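You operate a simulated robot arm through the tools that you are given. There is no shell and no other tool.

Carry out the task below with a simulated robot arm. There is one attempt and no reset: what you move stays moved.

Task
Move the blue audio plug to the black laptop and play Interval music.
Fine: press Stop on the grey laptop, it stays on; mute In 1 once, before the plug moves, and unmute it when the cue plays; arrow keys, then Go; start no other cue; dials and other plugs stay.
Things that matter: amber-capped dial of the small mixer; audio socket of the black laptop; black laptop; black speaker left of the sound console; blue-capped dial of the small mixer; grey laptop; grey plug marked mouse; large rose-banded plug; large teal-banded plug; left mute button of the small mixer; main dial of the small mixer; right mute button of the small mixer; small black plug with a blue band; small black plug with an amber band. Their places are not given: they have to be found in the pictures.

The check looks at the end state, three seconds after you hand in, the way a careful person would. Anything else that was tipped, shoved, dropped, spilled or broken makes it a failure.

Robot
A 6-joint arm with a two-finger parallel gripper, fixed in place. Base frame: the origin is at the foot of the arm, x ahead of it, y to its left, z up; the work surface is at about z = 750. Units: mm, degrees, N and s.
Its first joint turns from -166.0 to 166.0 degrees. Payload 3.43 kg.
Tool frame: the origin (TCP) lies between the finger pads and is the grasp point; the fingertips stand 34 mm ahead of it; z points along the fingers, y is the line along which they close. Largest opening 128 mm; finger width 24, thickness 12; the body of the gripper, 48 by 130 mm, starts 96 mm behind the TCP.
Orientation is told as [roll, pitch, yaw] about the base's x, y, z axes, in that order, counted from this pose: with the fingers straight down and closing along the base's y, the tool's x points along the base's -x, its y along +y and its z along -z.

Tools
- The arm moves only by the tool apply_moves. Its argument "plan" is a list of rows, each an object (a shift or turn left out is 0, a gripper value left out holds the last) with "rot": the turn, a rotation vector about the tool's x, y, z in degrees, a list of three; "offset": the shift along the tool's x, y, z in mm, a list of three; "fingers": the opening, from 0 (shut) to 1 (fully open). In form: [{"rot": [wx, wy, wz], "offset": [tx, ty, tz], "fingers": fingers}, ...]. A call has 1 to 20 rows; each row shifts and turns the commanded pose from where the row before left it, along the tool's axes as they then stand. A row lasts 0.2 s, in which the tool goes at most 50 mm and 8.6 degrees; a call with a longer step from one row to the next is refused whole, and so is a gripper value outside its range. A pose out of reach is approached as far as the arm can. The call stops where the force on the tool passes 50 N (or 10 N more than at its start, if that is more) or the arm is blocked; 0.2 s more then pass. The fingers move at their own pace (about 153 mm/s each) and stop on an object; they squeeze with about 36 N. The grip force told is the motor's: it shows also when the fingers shut on nothing. Time passes only in rows, and 0.2 s behind the last, so rows that do not move let the fingers close. The reply holds the time, the measured pose of the TCP, the force on the tool along the base axes, the opening and the grip force, in the units named above and with some noise, with the torque about the TCP (base axes, N m) and any sound that the robot's microphone picked up.
- Cameras (640 x 400 px; columns grow to the right, rows downward): "scene" is fixed at [223.5, -500.2, 1485.5]; the picture's right is [0.59, -0.81, 0.00], its down [-0.63, -0.47, -0.62] and it looks along [0.50, 0.36, -0.79] (base axes); focal length 302 px, centre (320, 200). "wrist" rides on the gripper at [76, -11, -160] in the tool frame; the picture's right is [0.15, 0.99, 0.00], its down [-0.88, 0.13, -0.46] and it looks along [-0.45, 0.07, 0.89] (tool axes); focal length 234 px, centre (320, 200).
- snapshot(camera): a new picture of that camera. It takes no simulated time.
- measure_at(camera, pixels): for up to 12 pixels [column, row] of the newest picture of that camera ("zoom" is the newest enlarged one), the place [x, y, z] in the base frame of the surface seen there, good to about 2 mm. It takes no simulated time.
- inspect(camera, box): a new picture of the part [left, top, right, bottom] of that camera's present view, enlarged. It takes no simulated time.
- close_job(): hands the job in; it is judged then, once.

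Leave the gripper open and the arm clear of the work at the hand-in unless told otherwise.

The tools are called after "Call:" as a command line: name --argument value ..., lists and objects as JSON in quotes. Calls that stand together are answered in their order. apply_moves: Moves the arm, as the interface text tells. Its arguments: {"type":"object","properties":{"plan":{"type":"array"}},"required":["plan"]} The other tools are called the same way: snapshot (camera) takes a picture; measure_at (camera, pixels) gives the place of the surface under pixels of a picture; inspect (camera, box) takes an enlarged picture of a part of a camera's view; close_job () hands the job in.

At the start:

```text
t: 0.0
eef_pos: [623.3, 59.1, 1081.8]
orientation: [0.0, 0.0, 0.0]
force: [1.0, 0.1, -0.2]
moment: [0.0, -0.03, -0.02]
opening: 128.0
grasp_force: 0.0
```

scene: 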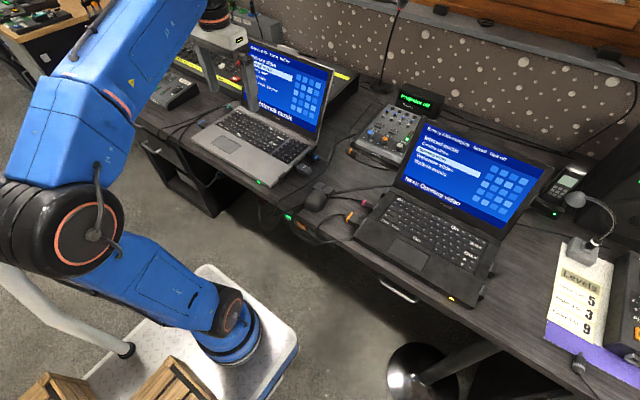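
wrist: 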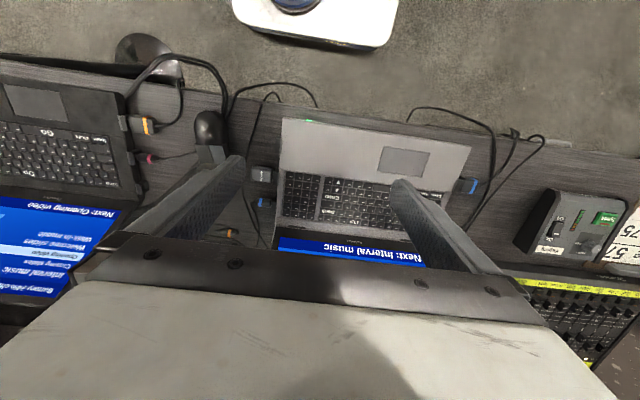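

I see the grey laptop at the upper middle of the scene picture, the black laptop at right, and a small mixer between them (around pixel 390,130). I'll take enlarged looks at each part first.

Call:
inspect --camera "scene" --box '[180, 40, 340, 200]'

Call:
inspect --camera "scene" --box '[340, 80, 460, 190]'

Call:
inspect --camera "scene" --box '[340, 110, 560, 310]'

Call:
inspect --camera "scene" --box '[270, 130, 390, 250]'

```text
2.50 times, centred on (260, 120) of scene
```

zoom: 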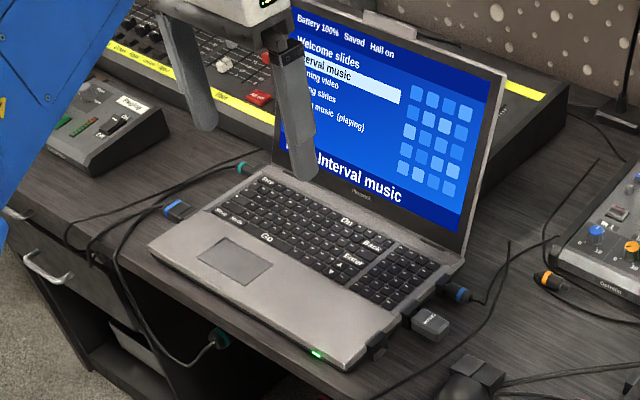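

```text
3.64 times, centred on (400, 135) of scene
```

zoom: 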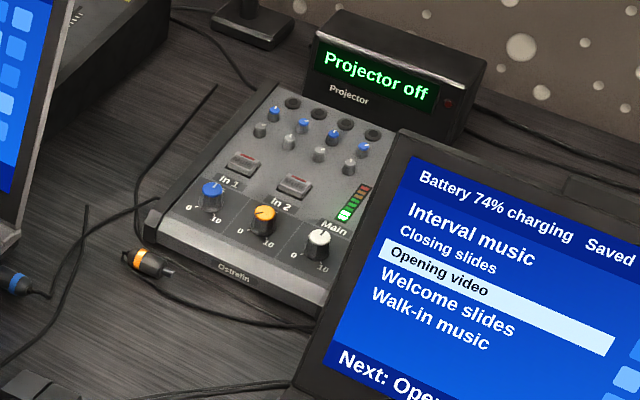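

```text
2.00 times, centred on (450, 210) of scene
```

zoom: 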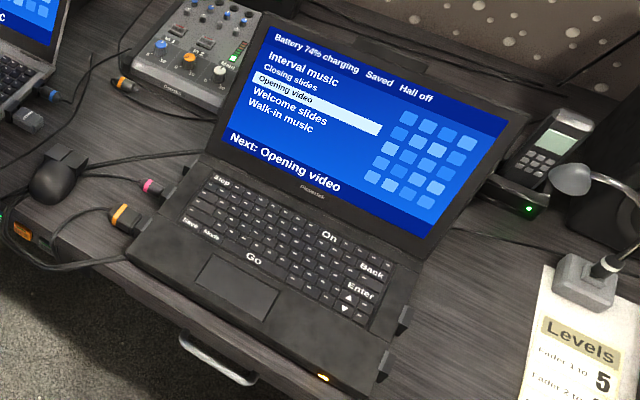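

```text
3.33 times, centred on (330, 190) of scene
```

zoom: 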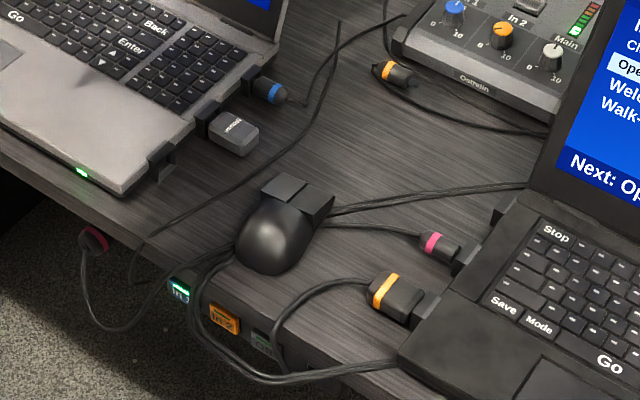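

The grey laptop's list shows "Walk-in music (playing)"; the black one has "Opening video" selected, so Interval music is two steps up. Now I enlarge further the right edge of the grey laptop and the left edge of the black laptop to find plugs and sockets.

Call:
inspect --camera "scene" --box '[280, 140, 330, 190]'

Call:
inspect --camera "scene" --box '[335, 180, 395, 240]'

Call:
inspect --camera "scene" --box '[460, 230, 520, 310]'

Call:
inspect --camera "wrist" --box '[100, 80, 300, 260]'

Call:
inspect --camera "wrist" --box '[0, 60, 200, 300]'

```text
8.00 times, centred on (305, 165) of scene
```

zoom: 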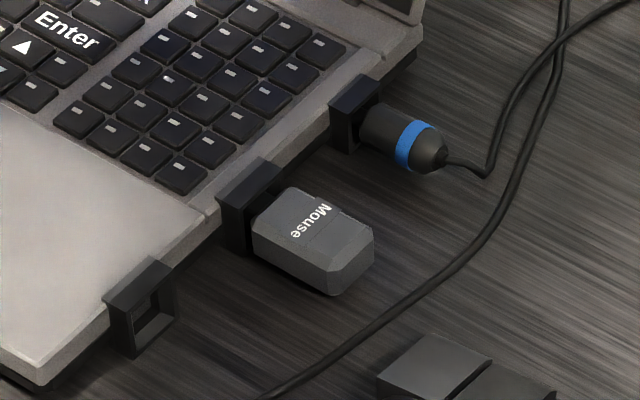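

```text
6.67 times, centred on (365, 210) of scene
```

zoom: 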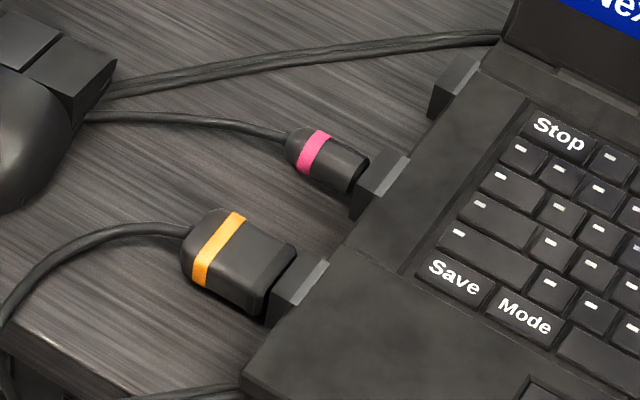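

```text
5.00 times, centred on (490, 270) of scene
```

zoom: 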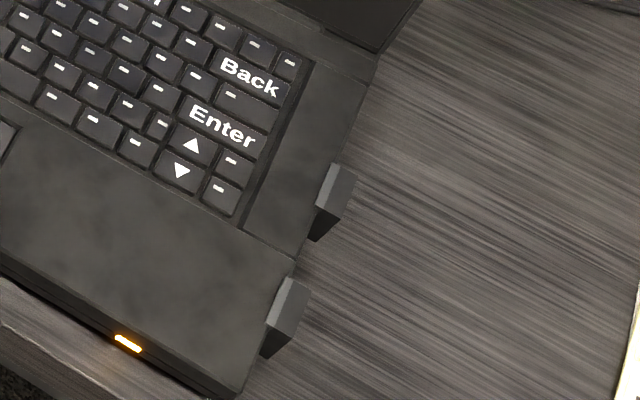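

```text
2.22 times, centred on (200, 170) of wrist
```

zoom: 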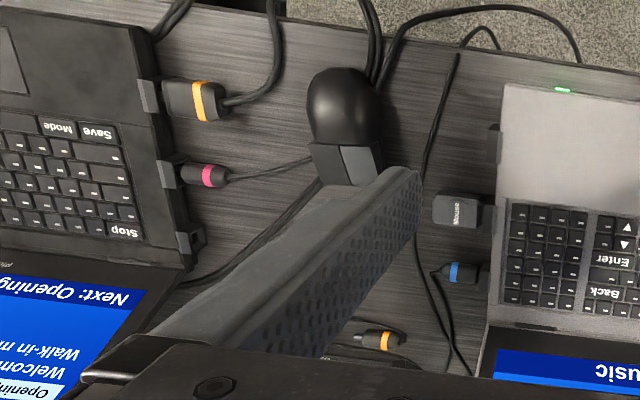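

```text
1.67 times, centred on (100, 180) of wrist
```

zoom: 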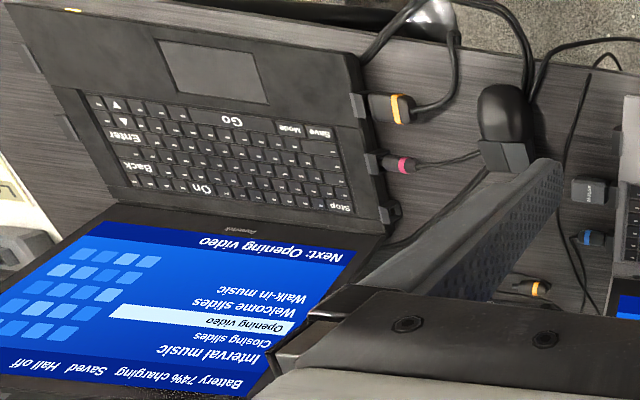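

I'll measure the keys, plugs and sockets in the scene picture: grey laptop's plug, mouse plug, sockets, and mixer buttons.

Call:
inspect --camera "scene" --box '[280, 140, 330, 190]'

Call:
measure_at --camera "zoom" --pixels '[[360, 95], [385, 122], [412, 145], [430, 150], [480, 172], [310, 230], [360, 260], [245, 190], [145, 285], [155, 325], [470, 200], [540, 130]]'

```text
8.00 times, centred on (305, 165) of scene
```

zoom: 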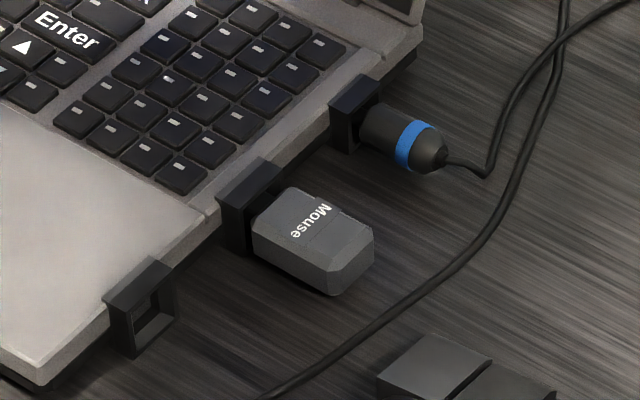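

```text
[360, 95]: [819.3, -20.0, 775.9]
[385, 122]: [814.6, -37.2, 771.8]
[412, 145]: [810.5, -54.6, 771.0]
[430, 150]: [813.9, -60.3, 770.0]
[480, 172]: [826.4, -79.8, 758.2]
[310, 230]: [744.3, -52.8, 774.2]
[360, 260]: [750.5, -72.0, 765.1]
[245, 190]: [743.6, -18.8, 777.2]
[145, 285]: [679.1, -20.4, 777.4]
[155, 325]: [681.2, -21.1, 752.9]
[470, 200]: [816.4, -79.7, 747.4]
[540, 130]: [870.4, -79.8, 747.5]
```

Next the black laptop's left edge.

Call:
inspect --camera "scene" --box '[335, 180, 395, 240]'

Call:
measure_at --camera "zoom" --pixels '[[470, 65], [440, 95], [460, 110], [398, 165], [370, 195], [305, 275], [300, 310], [318, 150], [340, 170], [215, 240], [255, 265], [560, 130]]'

Call:
inspect --camera "scene" --box '[370, 180, 520, 310]'

Call:
measure_at --camera "zoom" --pixels '[[400, 150], [100, 100], [200, 200], [300, 250], [350, 300]]'

```text
6.67 times, centred on (365, 210) of scene
```

zoom: 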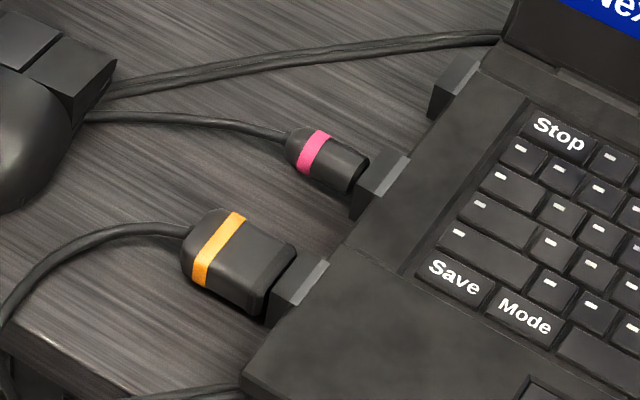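

```text
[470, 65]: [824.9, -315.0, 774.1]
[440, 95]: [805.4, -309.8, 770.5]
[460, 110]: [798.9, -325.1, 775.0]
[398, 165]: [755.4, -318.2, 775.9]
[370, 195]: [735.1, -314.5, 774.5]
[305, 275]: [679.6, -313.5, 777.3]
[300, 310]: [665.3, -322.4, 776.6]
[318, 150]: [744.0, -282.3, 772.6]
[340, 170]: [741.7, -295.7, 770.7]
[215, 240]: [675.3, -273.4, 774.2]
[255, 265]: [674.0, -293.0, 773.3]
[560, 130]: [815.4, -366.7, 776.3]
```

```text
3.08 times, centred on (445, 245) of scene
```

zoom: 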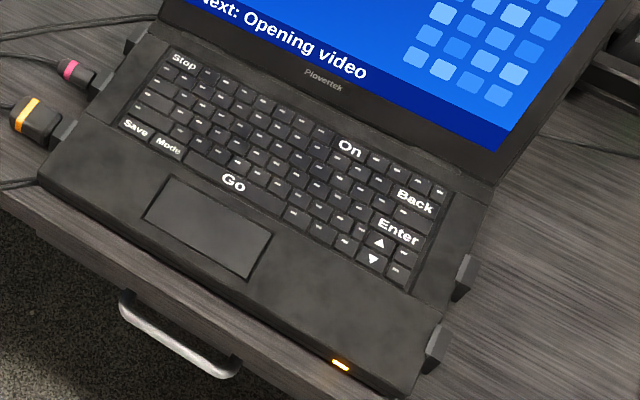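

```text
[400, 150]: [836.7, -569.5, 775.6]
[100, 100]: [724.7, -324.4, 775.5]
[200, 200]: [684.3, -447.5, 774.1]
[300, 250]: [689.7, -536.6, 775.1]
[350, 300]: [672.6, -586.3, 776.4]
```

Now key positions on the black laptop (zoom pixels: Stop 183,60; On 350,148; Go 233,182; Enter 398,232; up 379,243; down 373,259, and keys around).

Call:
measure_at --camera "zoom" --pixels '[[183, 60], [350, 148], [233, 182], [398, 230], [379, 243], [373, 259], [345, 243], [403, 253], [398, 272], [190, 160], [290, 212], [365, 235]]'

Call:
inspect --camera "scene" --box '[475, 240, 515, 280]'

Call:
measure_at --camera "zoom" --pixels '[[200, 100], [250, 130], [150, 150], [250, 200], [300, 250], [200, 250]]'

```text
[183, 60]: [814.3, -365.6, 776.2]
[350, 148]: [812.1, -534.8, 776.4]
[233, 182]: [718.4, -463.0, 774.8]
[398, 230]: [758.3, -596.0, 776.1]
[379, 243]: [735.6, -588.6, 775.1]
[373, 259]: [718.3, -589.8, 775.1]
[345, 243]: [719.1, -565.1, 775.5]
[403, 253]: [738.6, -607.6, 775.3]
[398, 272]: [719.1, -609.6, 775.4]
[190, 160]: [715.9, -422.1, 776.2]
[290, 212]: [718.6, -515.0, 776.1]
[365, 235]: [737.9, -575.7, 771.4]
```

```text
10.00 times, centred on (495, 260) of scene
```

zoom: 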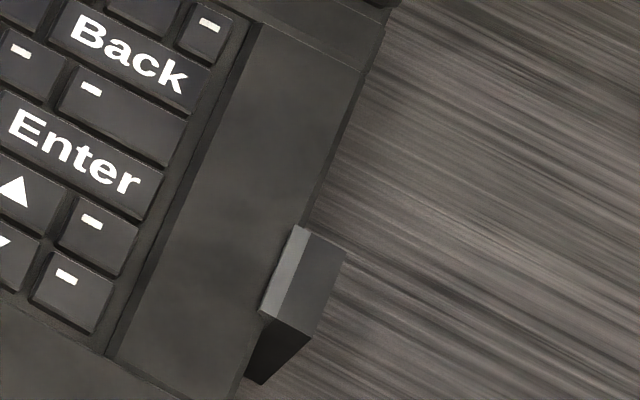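

```text
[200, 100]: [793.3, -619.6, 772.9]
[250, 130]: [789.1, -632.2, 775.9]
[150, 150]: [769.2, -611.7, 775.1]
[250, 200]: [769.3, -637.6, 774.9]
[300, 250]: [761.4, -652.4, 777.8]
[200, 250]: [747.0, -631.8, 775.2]
```

Now the mixer (scene 345–445, 80–175) in more detail, with positions.

Call:
inspect --camera "scene" --box '[350, 95, 430, 175]'

Call:
measure_at --camera "zoom" --pixels '[[225, 130], [340, 175], [160, 205], [275, 255], [395, 305], [240, 165], [225, 115], [100, 285], [200, 330], [120, 225], [320, 70], [440, 190]]'

Call:
inspect --camera "scene" --box '[270, 170, 370, 250]'

Call:
inspect --camera "scene" --box '[0, 0, 280, 160]'

```text
5.00 times, centred on (390, 135) of scene
```

zoom: 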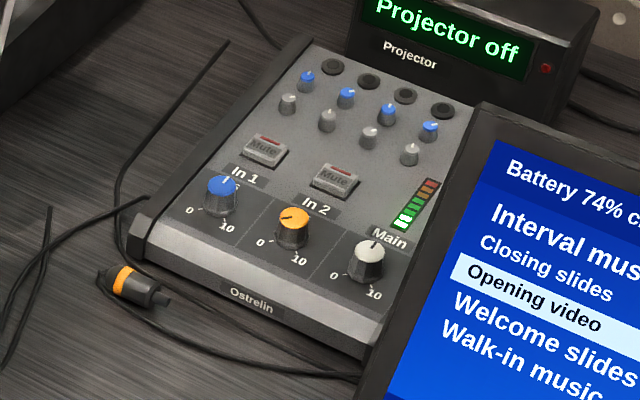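

```text
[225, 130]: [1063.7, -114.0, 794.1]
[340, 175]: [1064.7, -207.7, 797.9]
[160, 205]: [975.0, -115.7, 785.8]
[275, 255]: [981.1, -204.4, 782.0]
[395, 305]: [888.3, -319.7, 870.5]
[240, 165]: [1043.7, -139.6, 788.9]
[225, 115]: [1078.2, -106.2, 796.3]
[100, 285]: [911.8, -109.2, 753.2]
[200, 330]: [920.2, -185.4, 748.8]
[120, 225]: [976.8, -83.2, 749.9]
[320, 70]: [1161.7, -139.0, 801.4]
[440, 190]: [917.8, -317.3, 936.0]
```

```text
5.00 times, centred on (320, 210) of scene
```

zoom: 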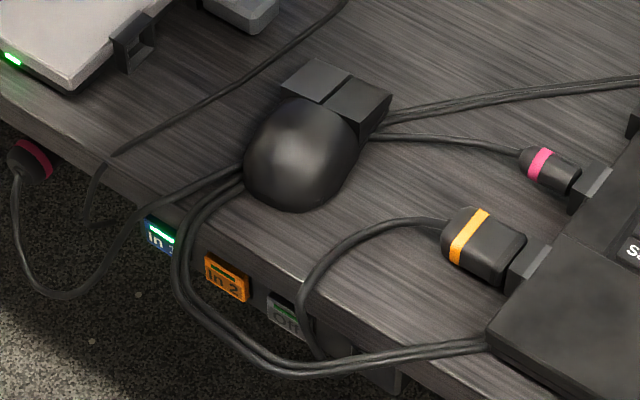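

```text
2.29 times, centred on (140, 80) of scene
```

zoom: 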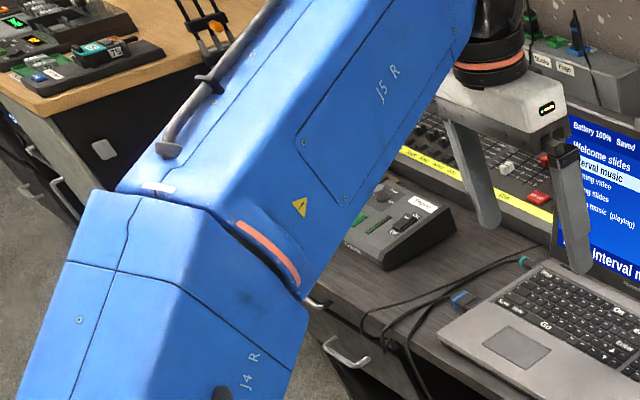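

I read the mixer: left button labelled "In 1" (zoom about 265,150), its blue dial in front. I'll measure the button, dials, and check the arm layout around the base.

Call:
inspect --camera "scene" --box '[350, 95, 430, 175]'

Call:
measure_at --camera "zoom" --pixels '[[262, 150], [265, 140], [278, 157], [252, 148], [335, 182], [222, 180], [293, 214], [370, 250], [250, 205], [132, 285], [165, 300], [288, 95]]'

Call:
measure_at --camera "scene" --pixels '[[235, 350], [230, 300], [70, 235], [290, 345], [130, 345], [170, 380], [320, 300], [180, 90], [405, 350], [317, 195], [380, 83], [395, 10]]'

```text
5.00 times, centred on (390, 135) of scene
```

zoom: 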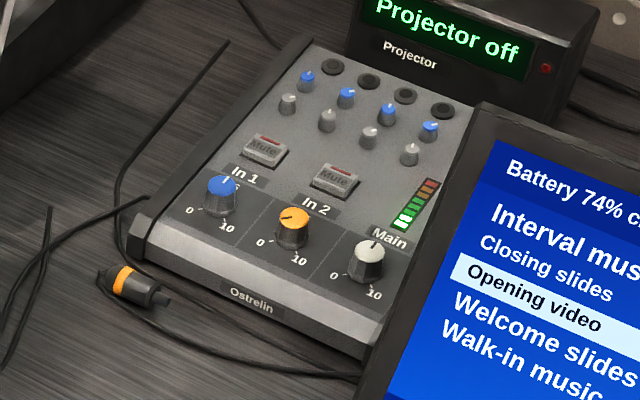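

```text
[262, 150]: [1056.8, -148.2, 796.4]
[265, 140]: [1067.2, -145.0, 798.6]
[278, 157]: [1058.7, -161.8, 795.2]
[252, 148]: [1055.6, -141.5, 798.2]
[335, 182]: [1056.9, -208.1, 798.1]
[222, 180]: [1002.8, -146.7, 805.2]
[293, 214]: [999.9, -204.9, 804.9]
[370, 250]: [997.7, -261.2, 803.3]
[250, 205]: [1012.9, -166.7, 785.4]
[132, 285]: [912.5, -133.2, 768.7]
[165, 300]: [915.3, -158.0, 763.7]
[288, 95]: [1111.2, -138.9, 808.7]
```

```text
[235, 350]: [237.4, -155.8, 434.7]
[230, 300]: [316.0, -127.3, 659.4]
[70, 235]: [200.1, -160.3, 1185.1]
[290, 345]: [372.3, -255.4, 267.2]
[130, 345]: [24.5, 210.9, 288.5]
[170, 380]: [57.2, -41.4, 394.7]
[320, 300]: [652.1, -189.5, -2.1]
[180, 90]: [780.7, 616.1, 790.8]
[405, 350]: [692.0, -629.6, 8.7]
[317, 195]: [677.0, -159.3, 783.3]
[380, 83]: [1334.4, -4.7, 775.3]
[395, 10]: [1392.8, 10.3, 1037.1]
```

Left mute button top is at about (1059, -149, 797); it's beyond the tool-down reach, so I'll need a tilted tool there. Now the grey laptop's keyboard: find Stop.

Call:
inspect --camera "scene" --box '[190, 75, 320, 190]'

Call:
inspect --camera "wrist" --box '[260, 100, 500, 270]'

```text
3.48 times, centred on (255, 132) of scene
```

zoom: 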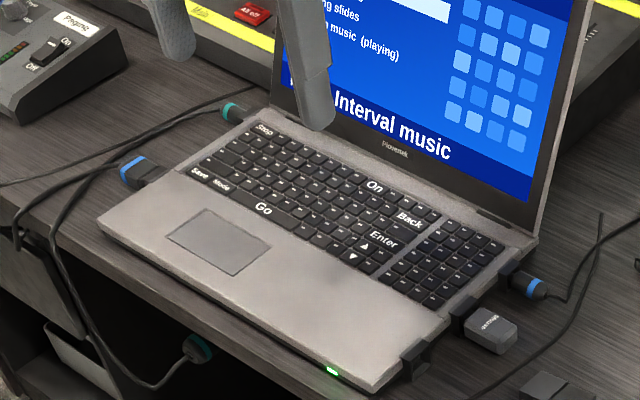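

```text
2.35 times, centred on (380, 185) of wrist
```

zoom: 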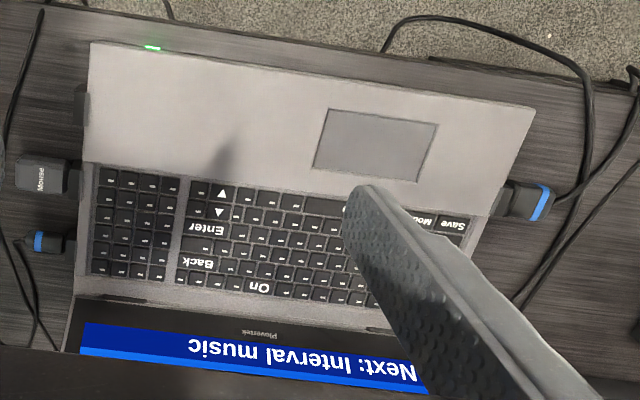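

Call:
inspect --camera "scene" --box '[225, 95, 285, 145]'

Call:
measure_at --camera "scene" --pixels '[[256, 112], [250, 107], [262, 114], [257, 117]]'

```text
8.00 times, centred on (255, 120) of scene
```

zoom: 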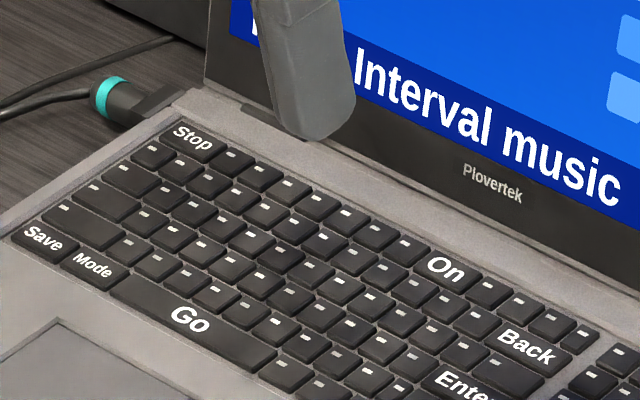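

```text
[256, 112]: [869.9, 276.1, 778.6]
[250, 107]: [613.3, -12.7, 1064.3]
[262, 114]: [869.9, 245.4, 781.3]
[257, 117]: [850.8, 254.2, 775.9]
```

Stop on the grey laptop is at zoom (193,138). I'll measure its corners and neighbours.

Call:
measure_at --camera "zoom" --pixels '[[193, 138], [165, 132], [182, 120], [222, 148], [207, 158], [233, 160], [153, 153], [196, 98], [150, 125], [186, 165], [300, 130], [240, 110]]'

```text
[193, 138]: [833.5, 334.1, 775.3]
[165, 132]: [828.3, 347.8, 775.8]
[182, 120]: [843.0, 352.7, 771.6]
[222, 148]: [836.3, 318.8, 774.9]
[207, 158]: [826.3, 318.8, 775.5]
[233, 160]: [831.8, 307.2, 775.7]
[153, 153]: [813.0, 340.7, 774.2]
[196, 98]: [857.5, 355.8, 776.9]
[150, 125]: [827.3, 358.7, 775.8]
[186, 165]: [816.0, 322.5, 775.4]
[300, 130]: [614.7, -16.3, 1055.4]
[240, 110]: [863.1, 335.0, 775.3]
```

Grey Stop key centre is about (833, 334, 776), key tops at about 775. Before acting, I want to see which socket on the black laptop is the audio one, so I'll bring the wrist camera to look at its left side: shift first to about (790,-170,950), then yaw 90° so the camera looks toward -y.

Call:
apply_moves --plan '[{"offset": [-24, -33, 19], "fingers": 1}, {"offset": [-24, -33, 19]}, {"offset": [-24, -33, 19]}, {"offset": [-24, -33, 19]}, {"offset": [-24, -33, 19]}, {"offset": [-24, -33, 19]}, {"offset": [-24, -33, 19]}, {"rot": [0, 0, 8.5]}, {"rot": [0, 0, 8.5]}, {"rot": [0, 0, 8.5]}, {"rot": [0, 0, 8.5]}, {"rot": [0, 0, 8.5]}, {"rot": [0, 0, 8.5]}, {"rot": [0, 0, 8.5]}, {"rot": [0, 0, 8.5]}, {"rot": [0, 0, 8.5]}, {"rot": [0, 0, 8.5]}, {"rot": [0, 0, 5]}]'

Call:
snapshot --camera "wrist"

Call:
snapshot --camera "scene"

```text
t: 3.8
eef_pos: [789.1, -172.0, 949.5]
orientation: [-0.1, -0.1, -90.2]
force: [-0.4, -0.1, -0.1]
moment: [0.0, -0.02, 0.01]
opening: 128.3
grasp_force: 0.1
```

```text
taken
```

wrist: 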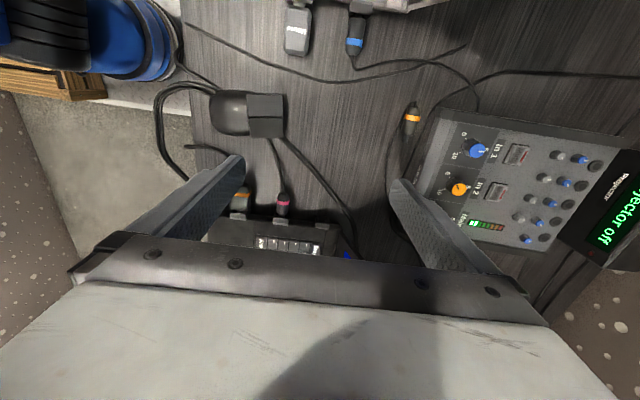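

```text
taken
```

scene: 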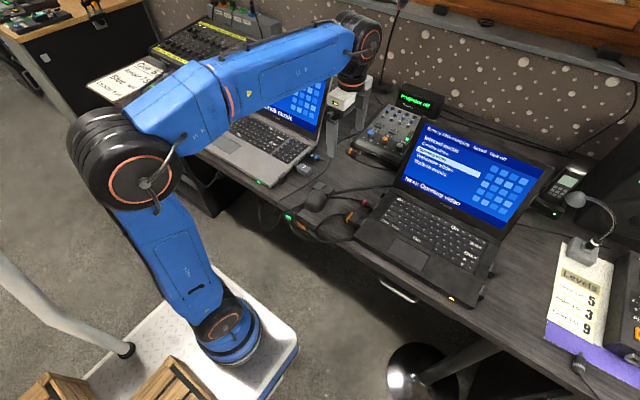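

The arm moves precisely. The sockets are mostly below the gripper body in the picture; I'll tilt the tool 25° so that the camera sees the openings on the black laptop's left side.

Call:
apply_moves --plan '[{"rot": [0, -8.5, 0], "offset": [15, 0, 0]}, {"rot": [0, -8.5, 0], "offset": [15, 0, 0]}, {"rot": [0, -8, 0], "offset": [15, 0, 0]}]'

Call:
snapshot --camera "wrist"

Call:
inspect --camera "wrist" --box '[180, 130, 400, 260]'

```text
t: 4.6
eef_pos: [790.6, -127.0, 942.5]
orientation: [0.0, -25.0, -90.1]
force: [-0.2, 1.0, 0.8]
moment: [-0.02, 0.0, 0.01]
opening: 127.7
grasp_force: 0.0
```

```text
taken
```

wrist: 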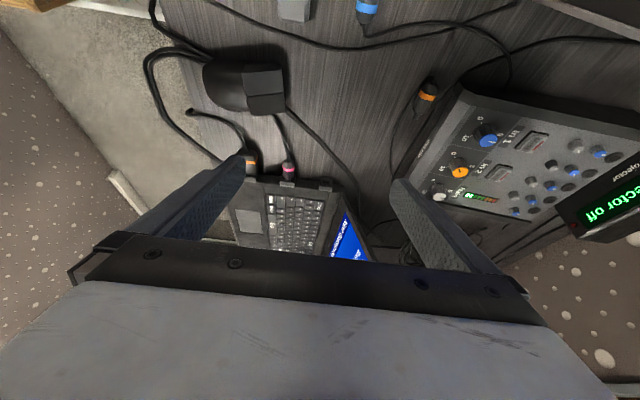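

```text
2.91 times, centred on (290, 195) of wrist
```

zoom: 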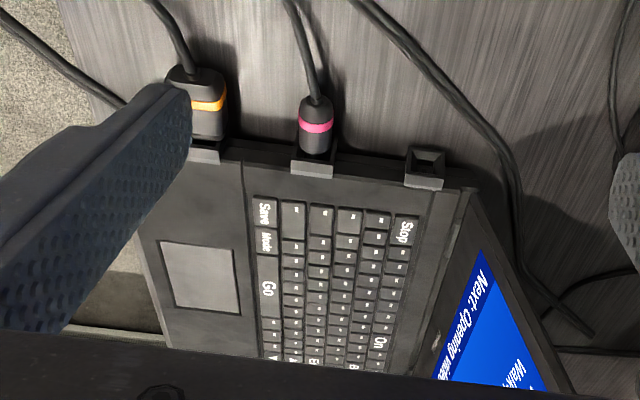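

The back-left socket of the black laptop is empty (zoom about 428,165). I'll look closer at it and compare with the rose and amber ones.

Call:
inspect --camera "wrist" --box '[300, 165, 350, 205]'

Call:
measure_at --camera "zoom" --pixels '[[320, 200], [300, 150], [340, 150], [270, 150], [360, 160], [320, 120]]'

Call:
inspect --camera "wrist" --box '[235, 140, 335, 200]'

Call:
inspect --camera "scene" --box '[480, 240, 560, 320]'

```text
10.00 times, centred on (325, 185) of wrist
```

zoom: 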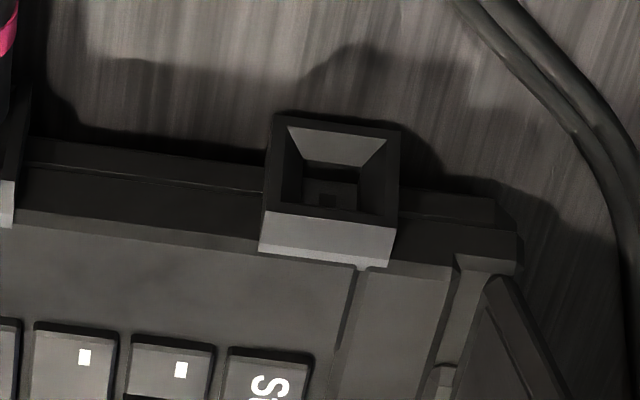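

```text
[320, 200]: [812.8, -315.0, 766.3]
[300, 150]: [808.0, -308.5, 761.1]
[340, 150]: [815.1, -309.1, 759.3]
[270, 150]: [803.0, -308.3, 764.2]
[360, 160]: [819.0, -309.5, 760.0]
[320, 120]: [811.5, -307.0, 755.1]
```

```text
6.40 times, centred on (285, 170) of wrist
```

zoom: 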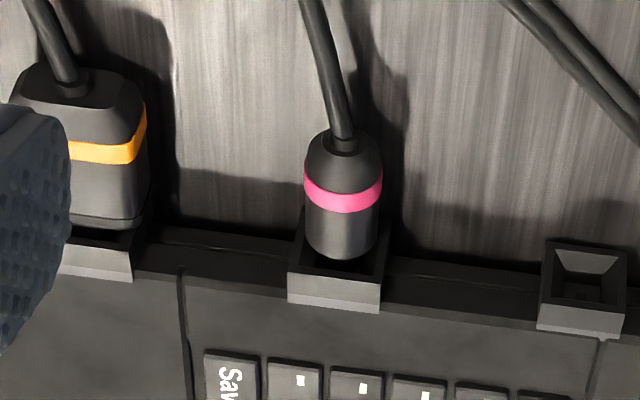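

```text
5.00 times, centred on (520, 280) of scene
```

zoom: 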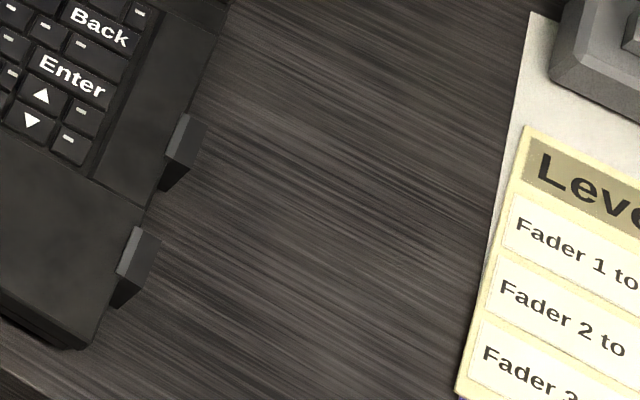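

The empty back-left socket has a square funnel about 20 mm wide. To tell audio from the other types I compare frame widths: the grey laptop's audio and mouse frames versus the black laptop's right-hand frames.

Call:
measure_at --camera "zoom" --pixels '[[184, 118], [167, 155], [198, 125], [136, 231], [118, 272], [152, 240], [180, 180]]'

Call:
inspect --camera "wrist" --box '[260, 0, 400, 60]'

Call:
inspect --camera "scene" --box '[285, 145, 325, 185]'

Call:
measure_at --camera "zoom" --pixels '[[345, 65], [320, 110], [395, 85], [255, 180], [200, 230], [290, 190], [90, 310], [70, 345]]'

```text
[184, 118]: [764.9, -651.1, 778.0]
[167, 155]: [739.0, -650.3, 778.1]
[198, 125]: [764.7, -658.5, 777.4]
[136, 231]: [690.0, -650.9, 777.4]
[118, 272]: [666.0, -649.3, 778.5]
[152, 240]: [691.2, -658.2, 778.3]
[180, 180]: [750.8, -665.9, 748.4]
```

```text
4.57 times, centred on (330, 30) of wrist
```

zoom: 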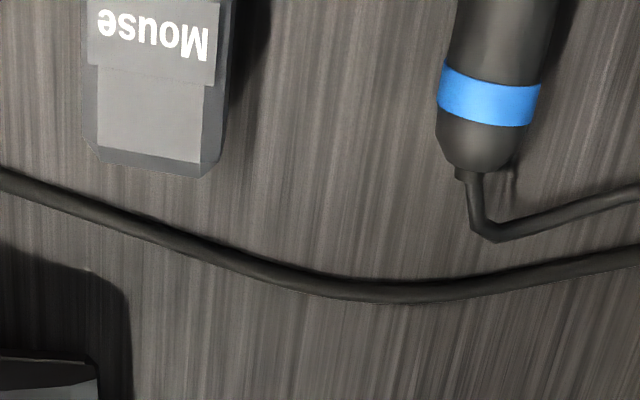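

```text
10.00 times, centred on (305, 165) of scene
```

zoom: 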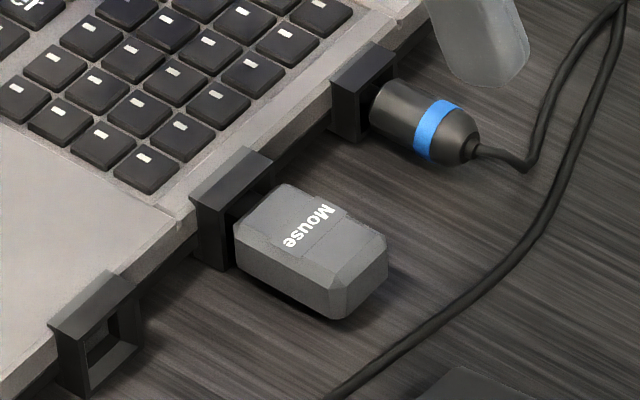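

```text
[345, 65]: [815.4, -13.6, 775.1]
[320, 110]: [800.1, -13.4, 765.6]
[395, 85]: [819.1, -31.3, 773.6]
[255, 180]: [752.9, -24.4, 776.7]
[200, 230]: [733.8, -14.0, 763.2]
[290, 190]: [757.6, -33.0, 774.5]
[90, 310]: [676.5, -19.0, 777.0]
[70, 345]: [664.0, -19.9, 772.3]
```

The black laptop's right-hand frames are 26 mm wide (mouse type, same as the grey one's mouse frame), while its back-left one is about 20 mm, like the grey audio frame, and the black laptop is charging through the small rose plug. So the empty back-left socket is the audio socket. Next I check the screen heights for clearance before moving to the grey Stop key.

Call:
measure_at --camera "scene" --pixels '[[430, 122], [550, 165], [322, 72], [300, 60], [320, 120], [405, 98], [440, 105]]'

Call:
inspect --camera "scene" --box '[200, 30, 420, 180]'

```text
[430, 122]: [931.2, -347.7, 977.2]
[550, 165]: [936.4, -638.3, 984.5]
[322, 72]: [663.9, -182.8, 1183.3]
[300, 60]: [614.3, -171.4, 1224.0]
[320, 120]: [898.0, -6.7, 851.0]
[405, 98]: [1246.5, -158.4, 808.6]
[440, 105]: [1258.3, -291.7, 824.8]
```

```text
2.67 times, centred on (310, 105) of scene
```

zoom: 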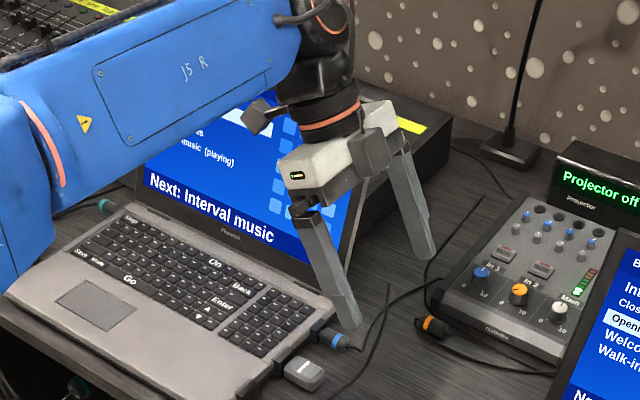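

I'll return the tool upright with yaw 0 while rising, then shift over to above the grey laptop's left part with the fingers shut.

Call:
apply_moves --plan '[{"rot": [0, 8.5, 0]}, {"rot": [0, 8.5, 0]}, {"rot": [0, 8.0, 0]}, {"rot": [0, 0, -8.2], "offset": [0, 0, -8], "fingers": 0}, {"rot": [0, 0, -8.2], "offset": [0, 0, -8]}, {"rot": [0, 0, -8.2], "offset": [0, 0, -8]}, {"rot": [0, 0, -8.2], "offset": [0, 0, -8]}, {"rot": [0, 0, -8.2], "offset": [0, 0, -8]}, {"rot": [0, 0, -8.2], "offset": [0, 0, -8]}, {"rot": [0, 0, -8.2], "offset": [0, 0, -8]}, {"rot": [0, 0, -8.2], "offset": [0, 0, -8]}, {"rot": [0, 0, -8.2], "offset": [0, 0, -8]}, {"rot": [0, 0, -8.2], "offset": [0, 0, -8]}, {"rot": [0, 0, -8.0], "offset": [0, 0, -8]}, {"offset": [0, 46, 0]}, {"offset": [0, 46, 0]}, {"offset": [0, 46, 0]}, {"offset": [0, 46, 0]}, {"offset": [0, 46, 0]}, {"offset": [0, 46, 0]}]'

```text
t: 8.8
eef_pos: [791.7, 146.2, 1028.6]
orientation: [0.1, 0.0, 0.0]
force: [-0.6, 0.4, 0.4]
moment: [-0.02, -0.01, -0.01]
opening: 0.1
grasp_force: 33.1
```

Upright, yaw 0, fingers shut. Next: over the Stop key at about (800, 334, 880), then tilt 30° so only the near edge of the fingertips will touch the key.

Call:
apply_moves --plan '[{"offset": [0, 47, 0]}, {"offset": [0, 47, 0]}, {"offset": [0, 47, 0]}, {"offset": [0, 47, 0]}, {"offset": [0, 0, 40]}, {"offset": [0, 0, 40]}, {"offset": [0, 0, 40]}, {"rot": [0, -7.5, 0]}, {"rot": [0, -7.5, 0]}, {"rot": [0, -7.5, 0]}, {"rot": [0, -7.5, 0]}]'

Call:
snapshot --camera "wrist"

Call:
inspect --camera "scene" --box '[170, 20, 330, 150]'

```text
t: 11.2
eef_pos: [791.3, 336.5, 909.2]
orientation: [0.0, -30.0, 0.0]
force: [0.2, 0.3, 0.1]
moment: [0.03, -0.03, 0.03]
opening: 0.1
grasp_force: 32.7
```

```text
taken
```

wrist: 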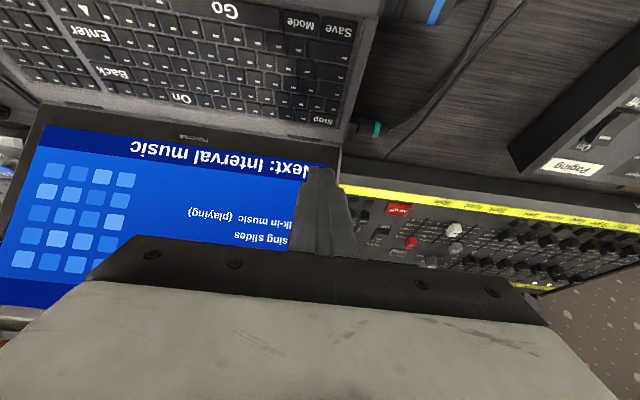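

```text
3.08 times, centred on (250, 85) of scene
```

zoom: 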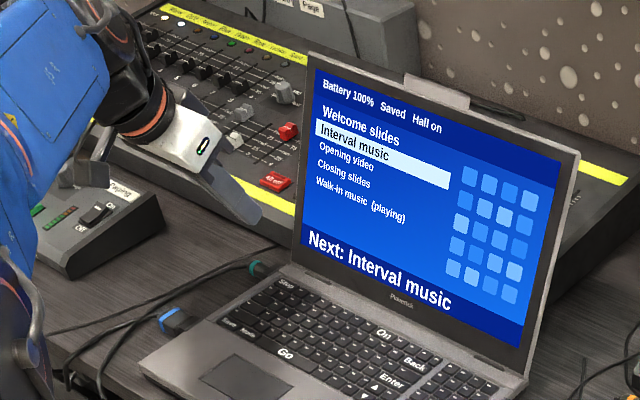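

The Stop key is in the wrist picture at about (323,119). I measure it and the visible tip of the fingers to line up.

Call:
inspect --camera "wrist" --box '[260, 80, 400, 200]'

Call:
measure_at --camera "wrist" --pixels '[[323, 119], [310, 115], [335, 121], [323, 126], [324, 112], [303, 116], [340, 100], [310, 169], [333, 169], [321, 172]]'

```text
3.33 times, centred on (330, 140) of wrist
```

zoom: 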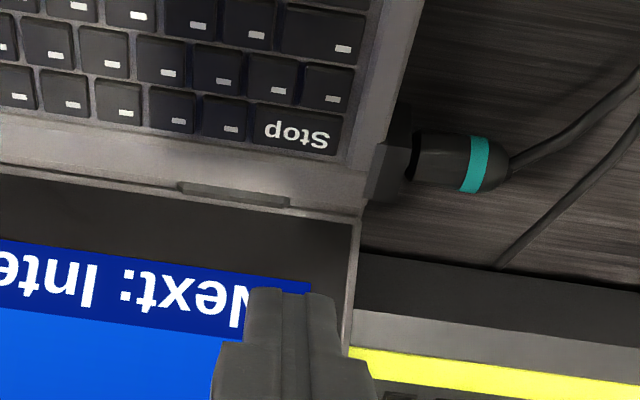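

```text
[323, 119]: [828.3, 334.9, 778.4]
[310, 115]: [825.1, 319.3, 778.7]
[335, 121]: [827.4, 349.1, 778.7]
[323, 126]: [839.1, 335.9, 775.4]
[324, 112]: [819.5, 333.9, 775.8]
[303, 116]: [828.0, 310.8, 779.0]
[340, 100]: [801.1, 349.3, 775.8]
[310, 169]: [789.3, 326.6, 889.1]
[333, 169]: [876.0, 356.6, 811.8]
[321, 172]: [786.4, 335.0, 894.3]
```

The Stop key spans x about 820–839, y 319–350, top about 778. I move the fingertip edge to about 11 mm above its centre.

Call:
apply_moves --plan '[{"offset": [4.9, -0.5, 29.9]}, {"offset": [4.9, -0.5, 29.9]}, {"offset": [4.9, -0.5, 29.9]}, {"offset": [0, 0, 0]}]'

Call:
snapshot --camera "wrist"

Call:
inspect --camera "wrist" --box '[260, 100, 400, 220]'

Call:
inspect --camera "scene" --box '[210, 60, 300, 140]'

```text
t: 12.2
eef_pos: [821.2, 335.2, 827.0]
orientation: [-0.1, -30.0, 0.0]
force: [-0.2, 0.2, -0.3]
moment: [0.01, 0.0, -0.03]
opening: 0.0
grasp_force: 33.2
```

```text
taken
```

wrist: 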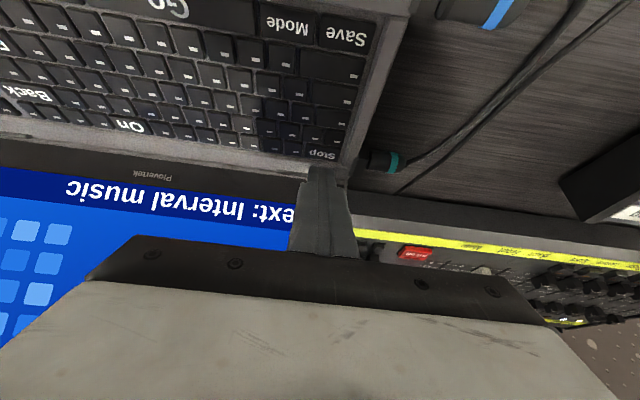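

```text
3.33 times, centred on (330, 160) of wrist
```

zoom: 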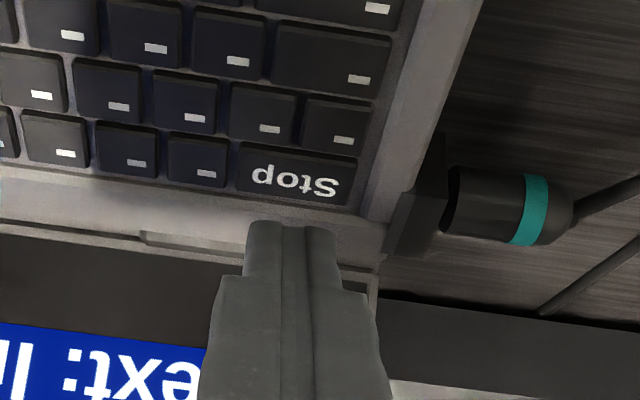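

```text
5.00 times, centred on (255, 100) of scene
```

zoom: 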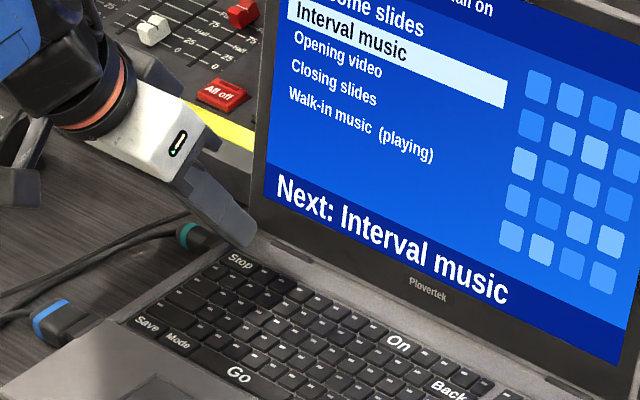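

The near tip edge is about 13 mm above the key at x≈828, y≈335 — on the Stop key. Now lower 11 mm straight down.

Call:
apply_moves --plan '[{"offset": [2.75, 0, 4.76]}, {"offset": [2.75, 0, 4.76]}, {"offset": [0, 0, 0]}]'

Call:
inspect --camera "scene" --box '[210, 60, 300, 140]'

Call:
inspect --camera "wrist" --box '[260, 100, 400, 220]'

```text
t: 13.0
eef_pos: [823.5, 335.5, 815.1]
orientation: [0.0, -30.0, 0.0]
force: [1.2, 0.2, -0.4]
moment: [-0.02, -0.04, -0.01]
opening: 0.0
grasp_force: 33.4
```

```text
5.00 times, centred on (255, 100) of scene
```

zoom: 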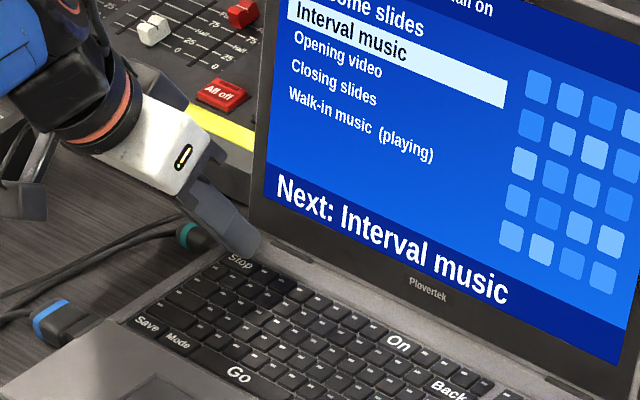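

```text
3.33 times, centred on (330, 160) of wrist
```

zoom: 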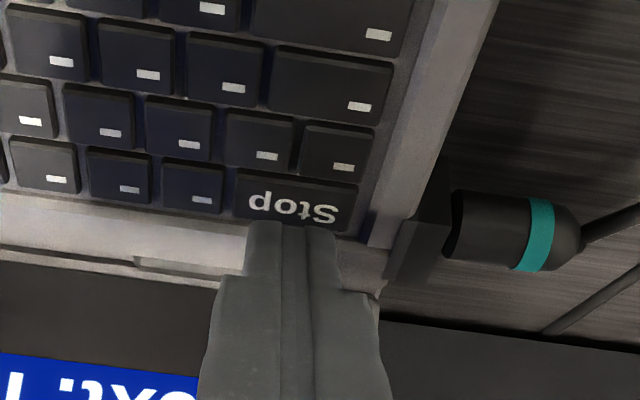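

The tip edge looks near the back rim of the Stop key (zoom row 222 against key rows 170–228). I shift 4 mm toward the base, then lower by 2 mm.

Call:
apply_moves --plan '[{"offset": [3.46, 0, -2]}, {"offset": [0.5, 0, 0.87]}, {"offset": [0.5, 0, 0.87]}, {"offset": [0, 0, 0]}]'

Call:
inspect --camera "scene" --box '[210, 60, 300, 140]'

Call:
inspect --camera "wrist" --box '[260, 100, 400, 220]'

```text
t: 14.0
eef_pos: [819.4, 333.6, 810.9]
orientation: [0.0, -30.1, -0.1]
force: [-0.3, -0.1, 1.1]
moment: [-0.03, 0.01, 0.01]
opening: 0.0
grasp_force: 32.7
heard: click
```

```text
5.00 times, centred on (255, 100) of scene
```

zoom: 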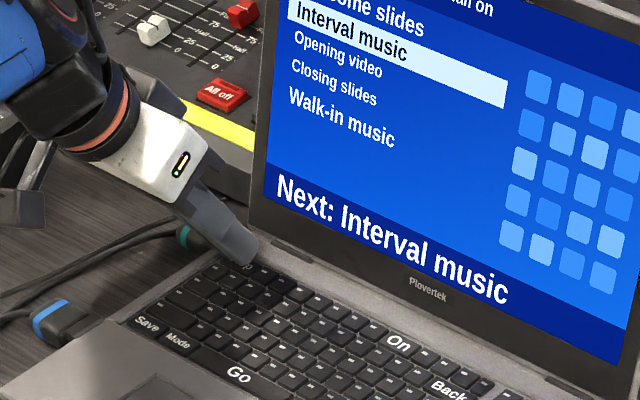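

```text
3.33 times, centred on (330, 160) of wrist
```

zoom: 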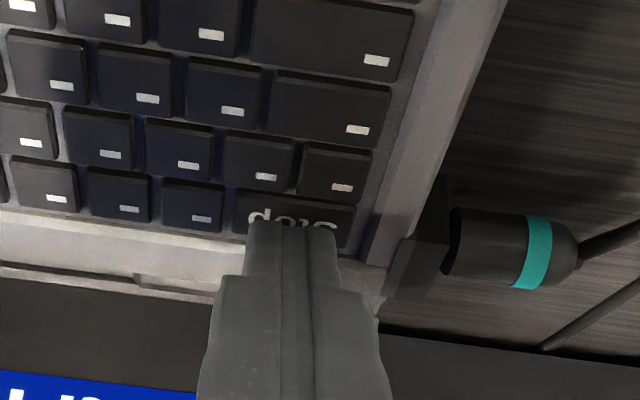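

A click was heard and the grey screen now shows "Walk-in music" without "(playing)" — stopped. I lift off straight up.

Call:
apply_moves --plan '[{"offset": [-15, 0, -26]}, {"offset": [-20, 0, -34.6]}, {"offset": [-24, 0, -41.6]}, {"offset": [-24, 0, -41.6]}]'

Call:
inspect --camera "scene" --box '[230, 30, 350, 140]'

```text
t: 15.0
eef_pos: [820.3, 336.8, 978.2]
orientation: [-0.1, -29.9, -0.1]
force: [0.5, -0.6, -1.0]
moment: [0.0, -0.03, -0.03]
opening: 0.0
grasp_force: 32.4
```

```text
3.64 times, centred on (290, 85) of scene
```

zoom: 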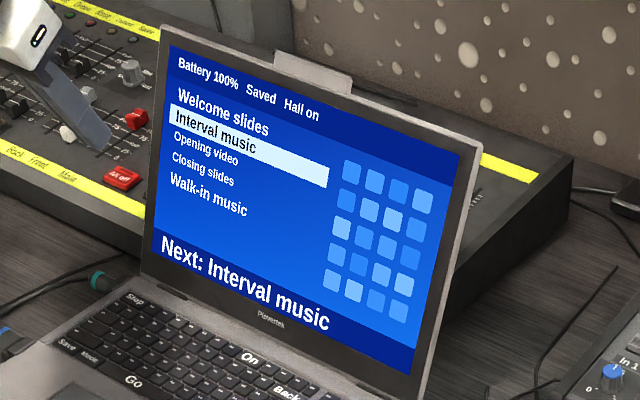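

Grey laptop is on and stopped, everything else unchanged there. Next is the mixer's left mute button (In 1). I travel at height to about (760,-149,1048) and tilt to 40°.

Call:
apply_moves --plan '[{"offset": [1.5, -44.2, -8.2]}, {"offset": [1.5, -44.2, -8.2]}, {"offset": [1.5, -44.2, -8.2]}, {"offset": [1.5, -44.2, -8.2]}, {"offset": [1.5, -44.2, -8.2]}, {"offset": [1.5, -44.2, -8.2]}, {"offset": [1.5, -44.2, -8.2]}, {"offset": [1.5, -44.2, -8.2]}, {"offset": [1.5, -44.2, -8.2]}, {"offset": [1.5, -44.2, -8.2]}, {"offset": [1.5, -44.2, -8.2]}, {"rot": [0, -5, 0]}, {"rot": [0, -5, 0]}]'

Call:
snapshot --camera "wrist"

Call:
snapshot --camera "scene"

```text
t: 17.8
eef_pos: [760.2, -150.2, 1048.2]
orientation: [0.0, -40.1, 0.0]
force: [-0.6, 0.6, 0.7]
moment: [0.03, 0.0, -0.03]
opening: 0.1
grasp_force: 32.9
```

```text
taken
```

wrist: 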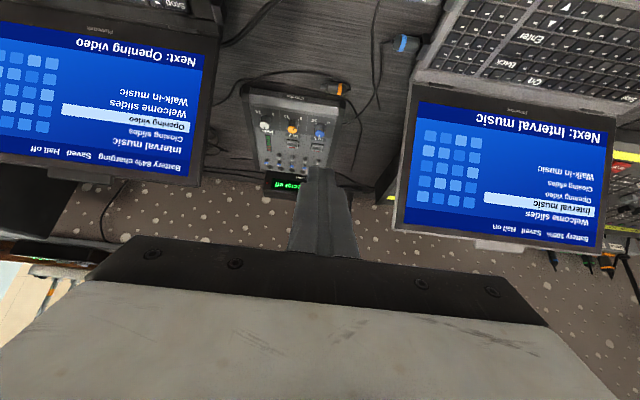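

```text
taken
```

scene: 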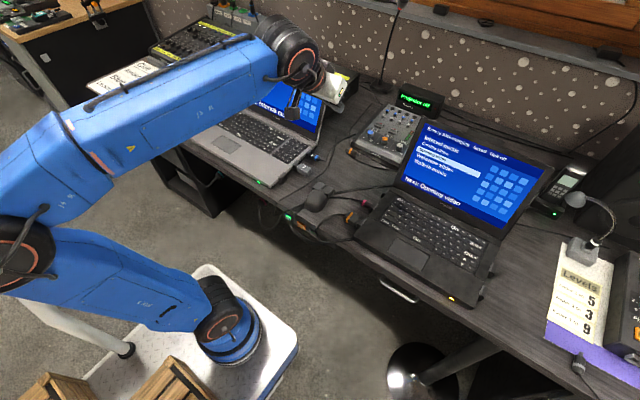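

Path between the screens is clear. I approach to about (1030,-149,890), above and in front of the left mute button.

Call:
apply_moves --plan '[{"offset": [-15, 0.15, 42.1]}, {"offset": [-15, 0.15, 42.1]}, {"offset": [-15, 0.15, 42.1]}, {"offset": [-15, 0.15, 42.1]}, {"offset": [-15, 0.15, 42.1]}, {"offset": [-15, 0.15, 42.1]}, {"offset": [-15, 0.15, 42.1]}, {"offset": [0, 0, 0]}]'

Call:
snapshot --camera "wrist"

Call:
inspect --camera "wrist" --box '[240, 80, 400, 220]'

Call:
inspect --camera "scene" --box '[320, 40, 460, 180]'

```text
t: 19.6
eef_pos: [1028.5, -151.1, 890.3]
orientation: [0.0, -40.0, -0.2]
force: [0.5, 0.1, -0.4]
moment: [0.02, -0.02, 0.02]
opening: 0.0
grasp_force: 33.3
```

```text
taken
```

wrist: 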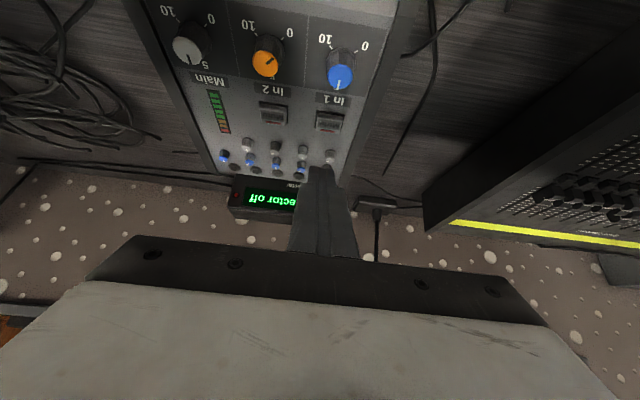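

```text
2.86 times, centred on (320, 150) of wrist
```

zoom: 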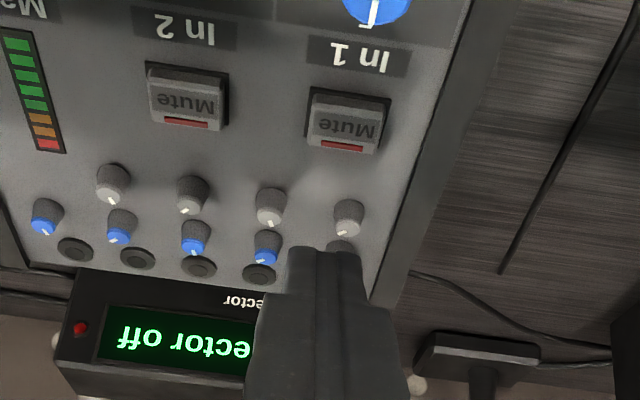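

```text
2.86 times, centred on (390, 110) of scene
```

zoom: 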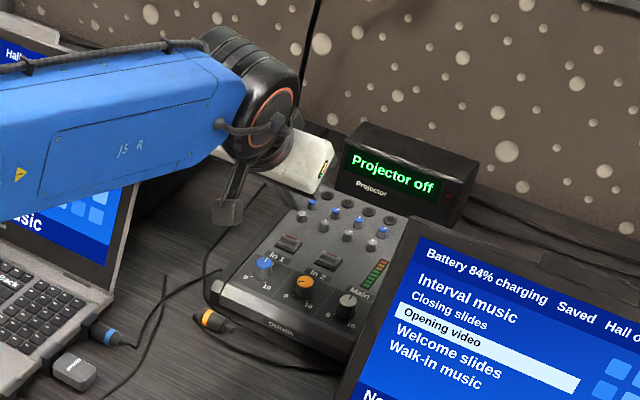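

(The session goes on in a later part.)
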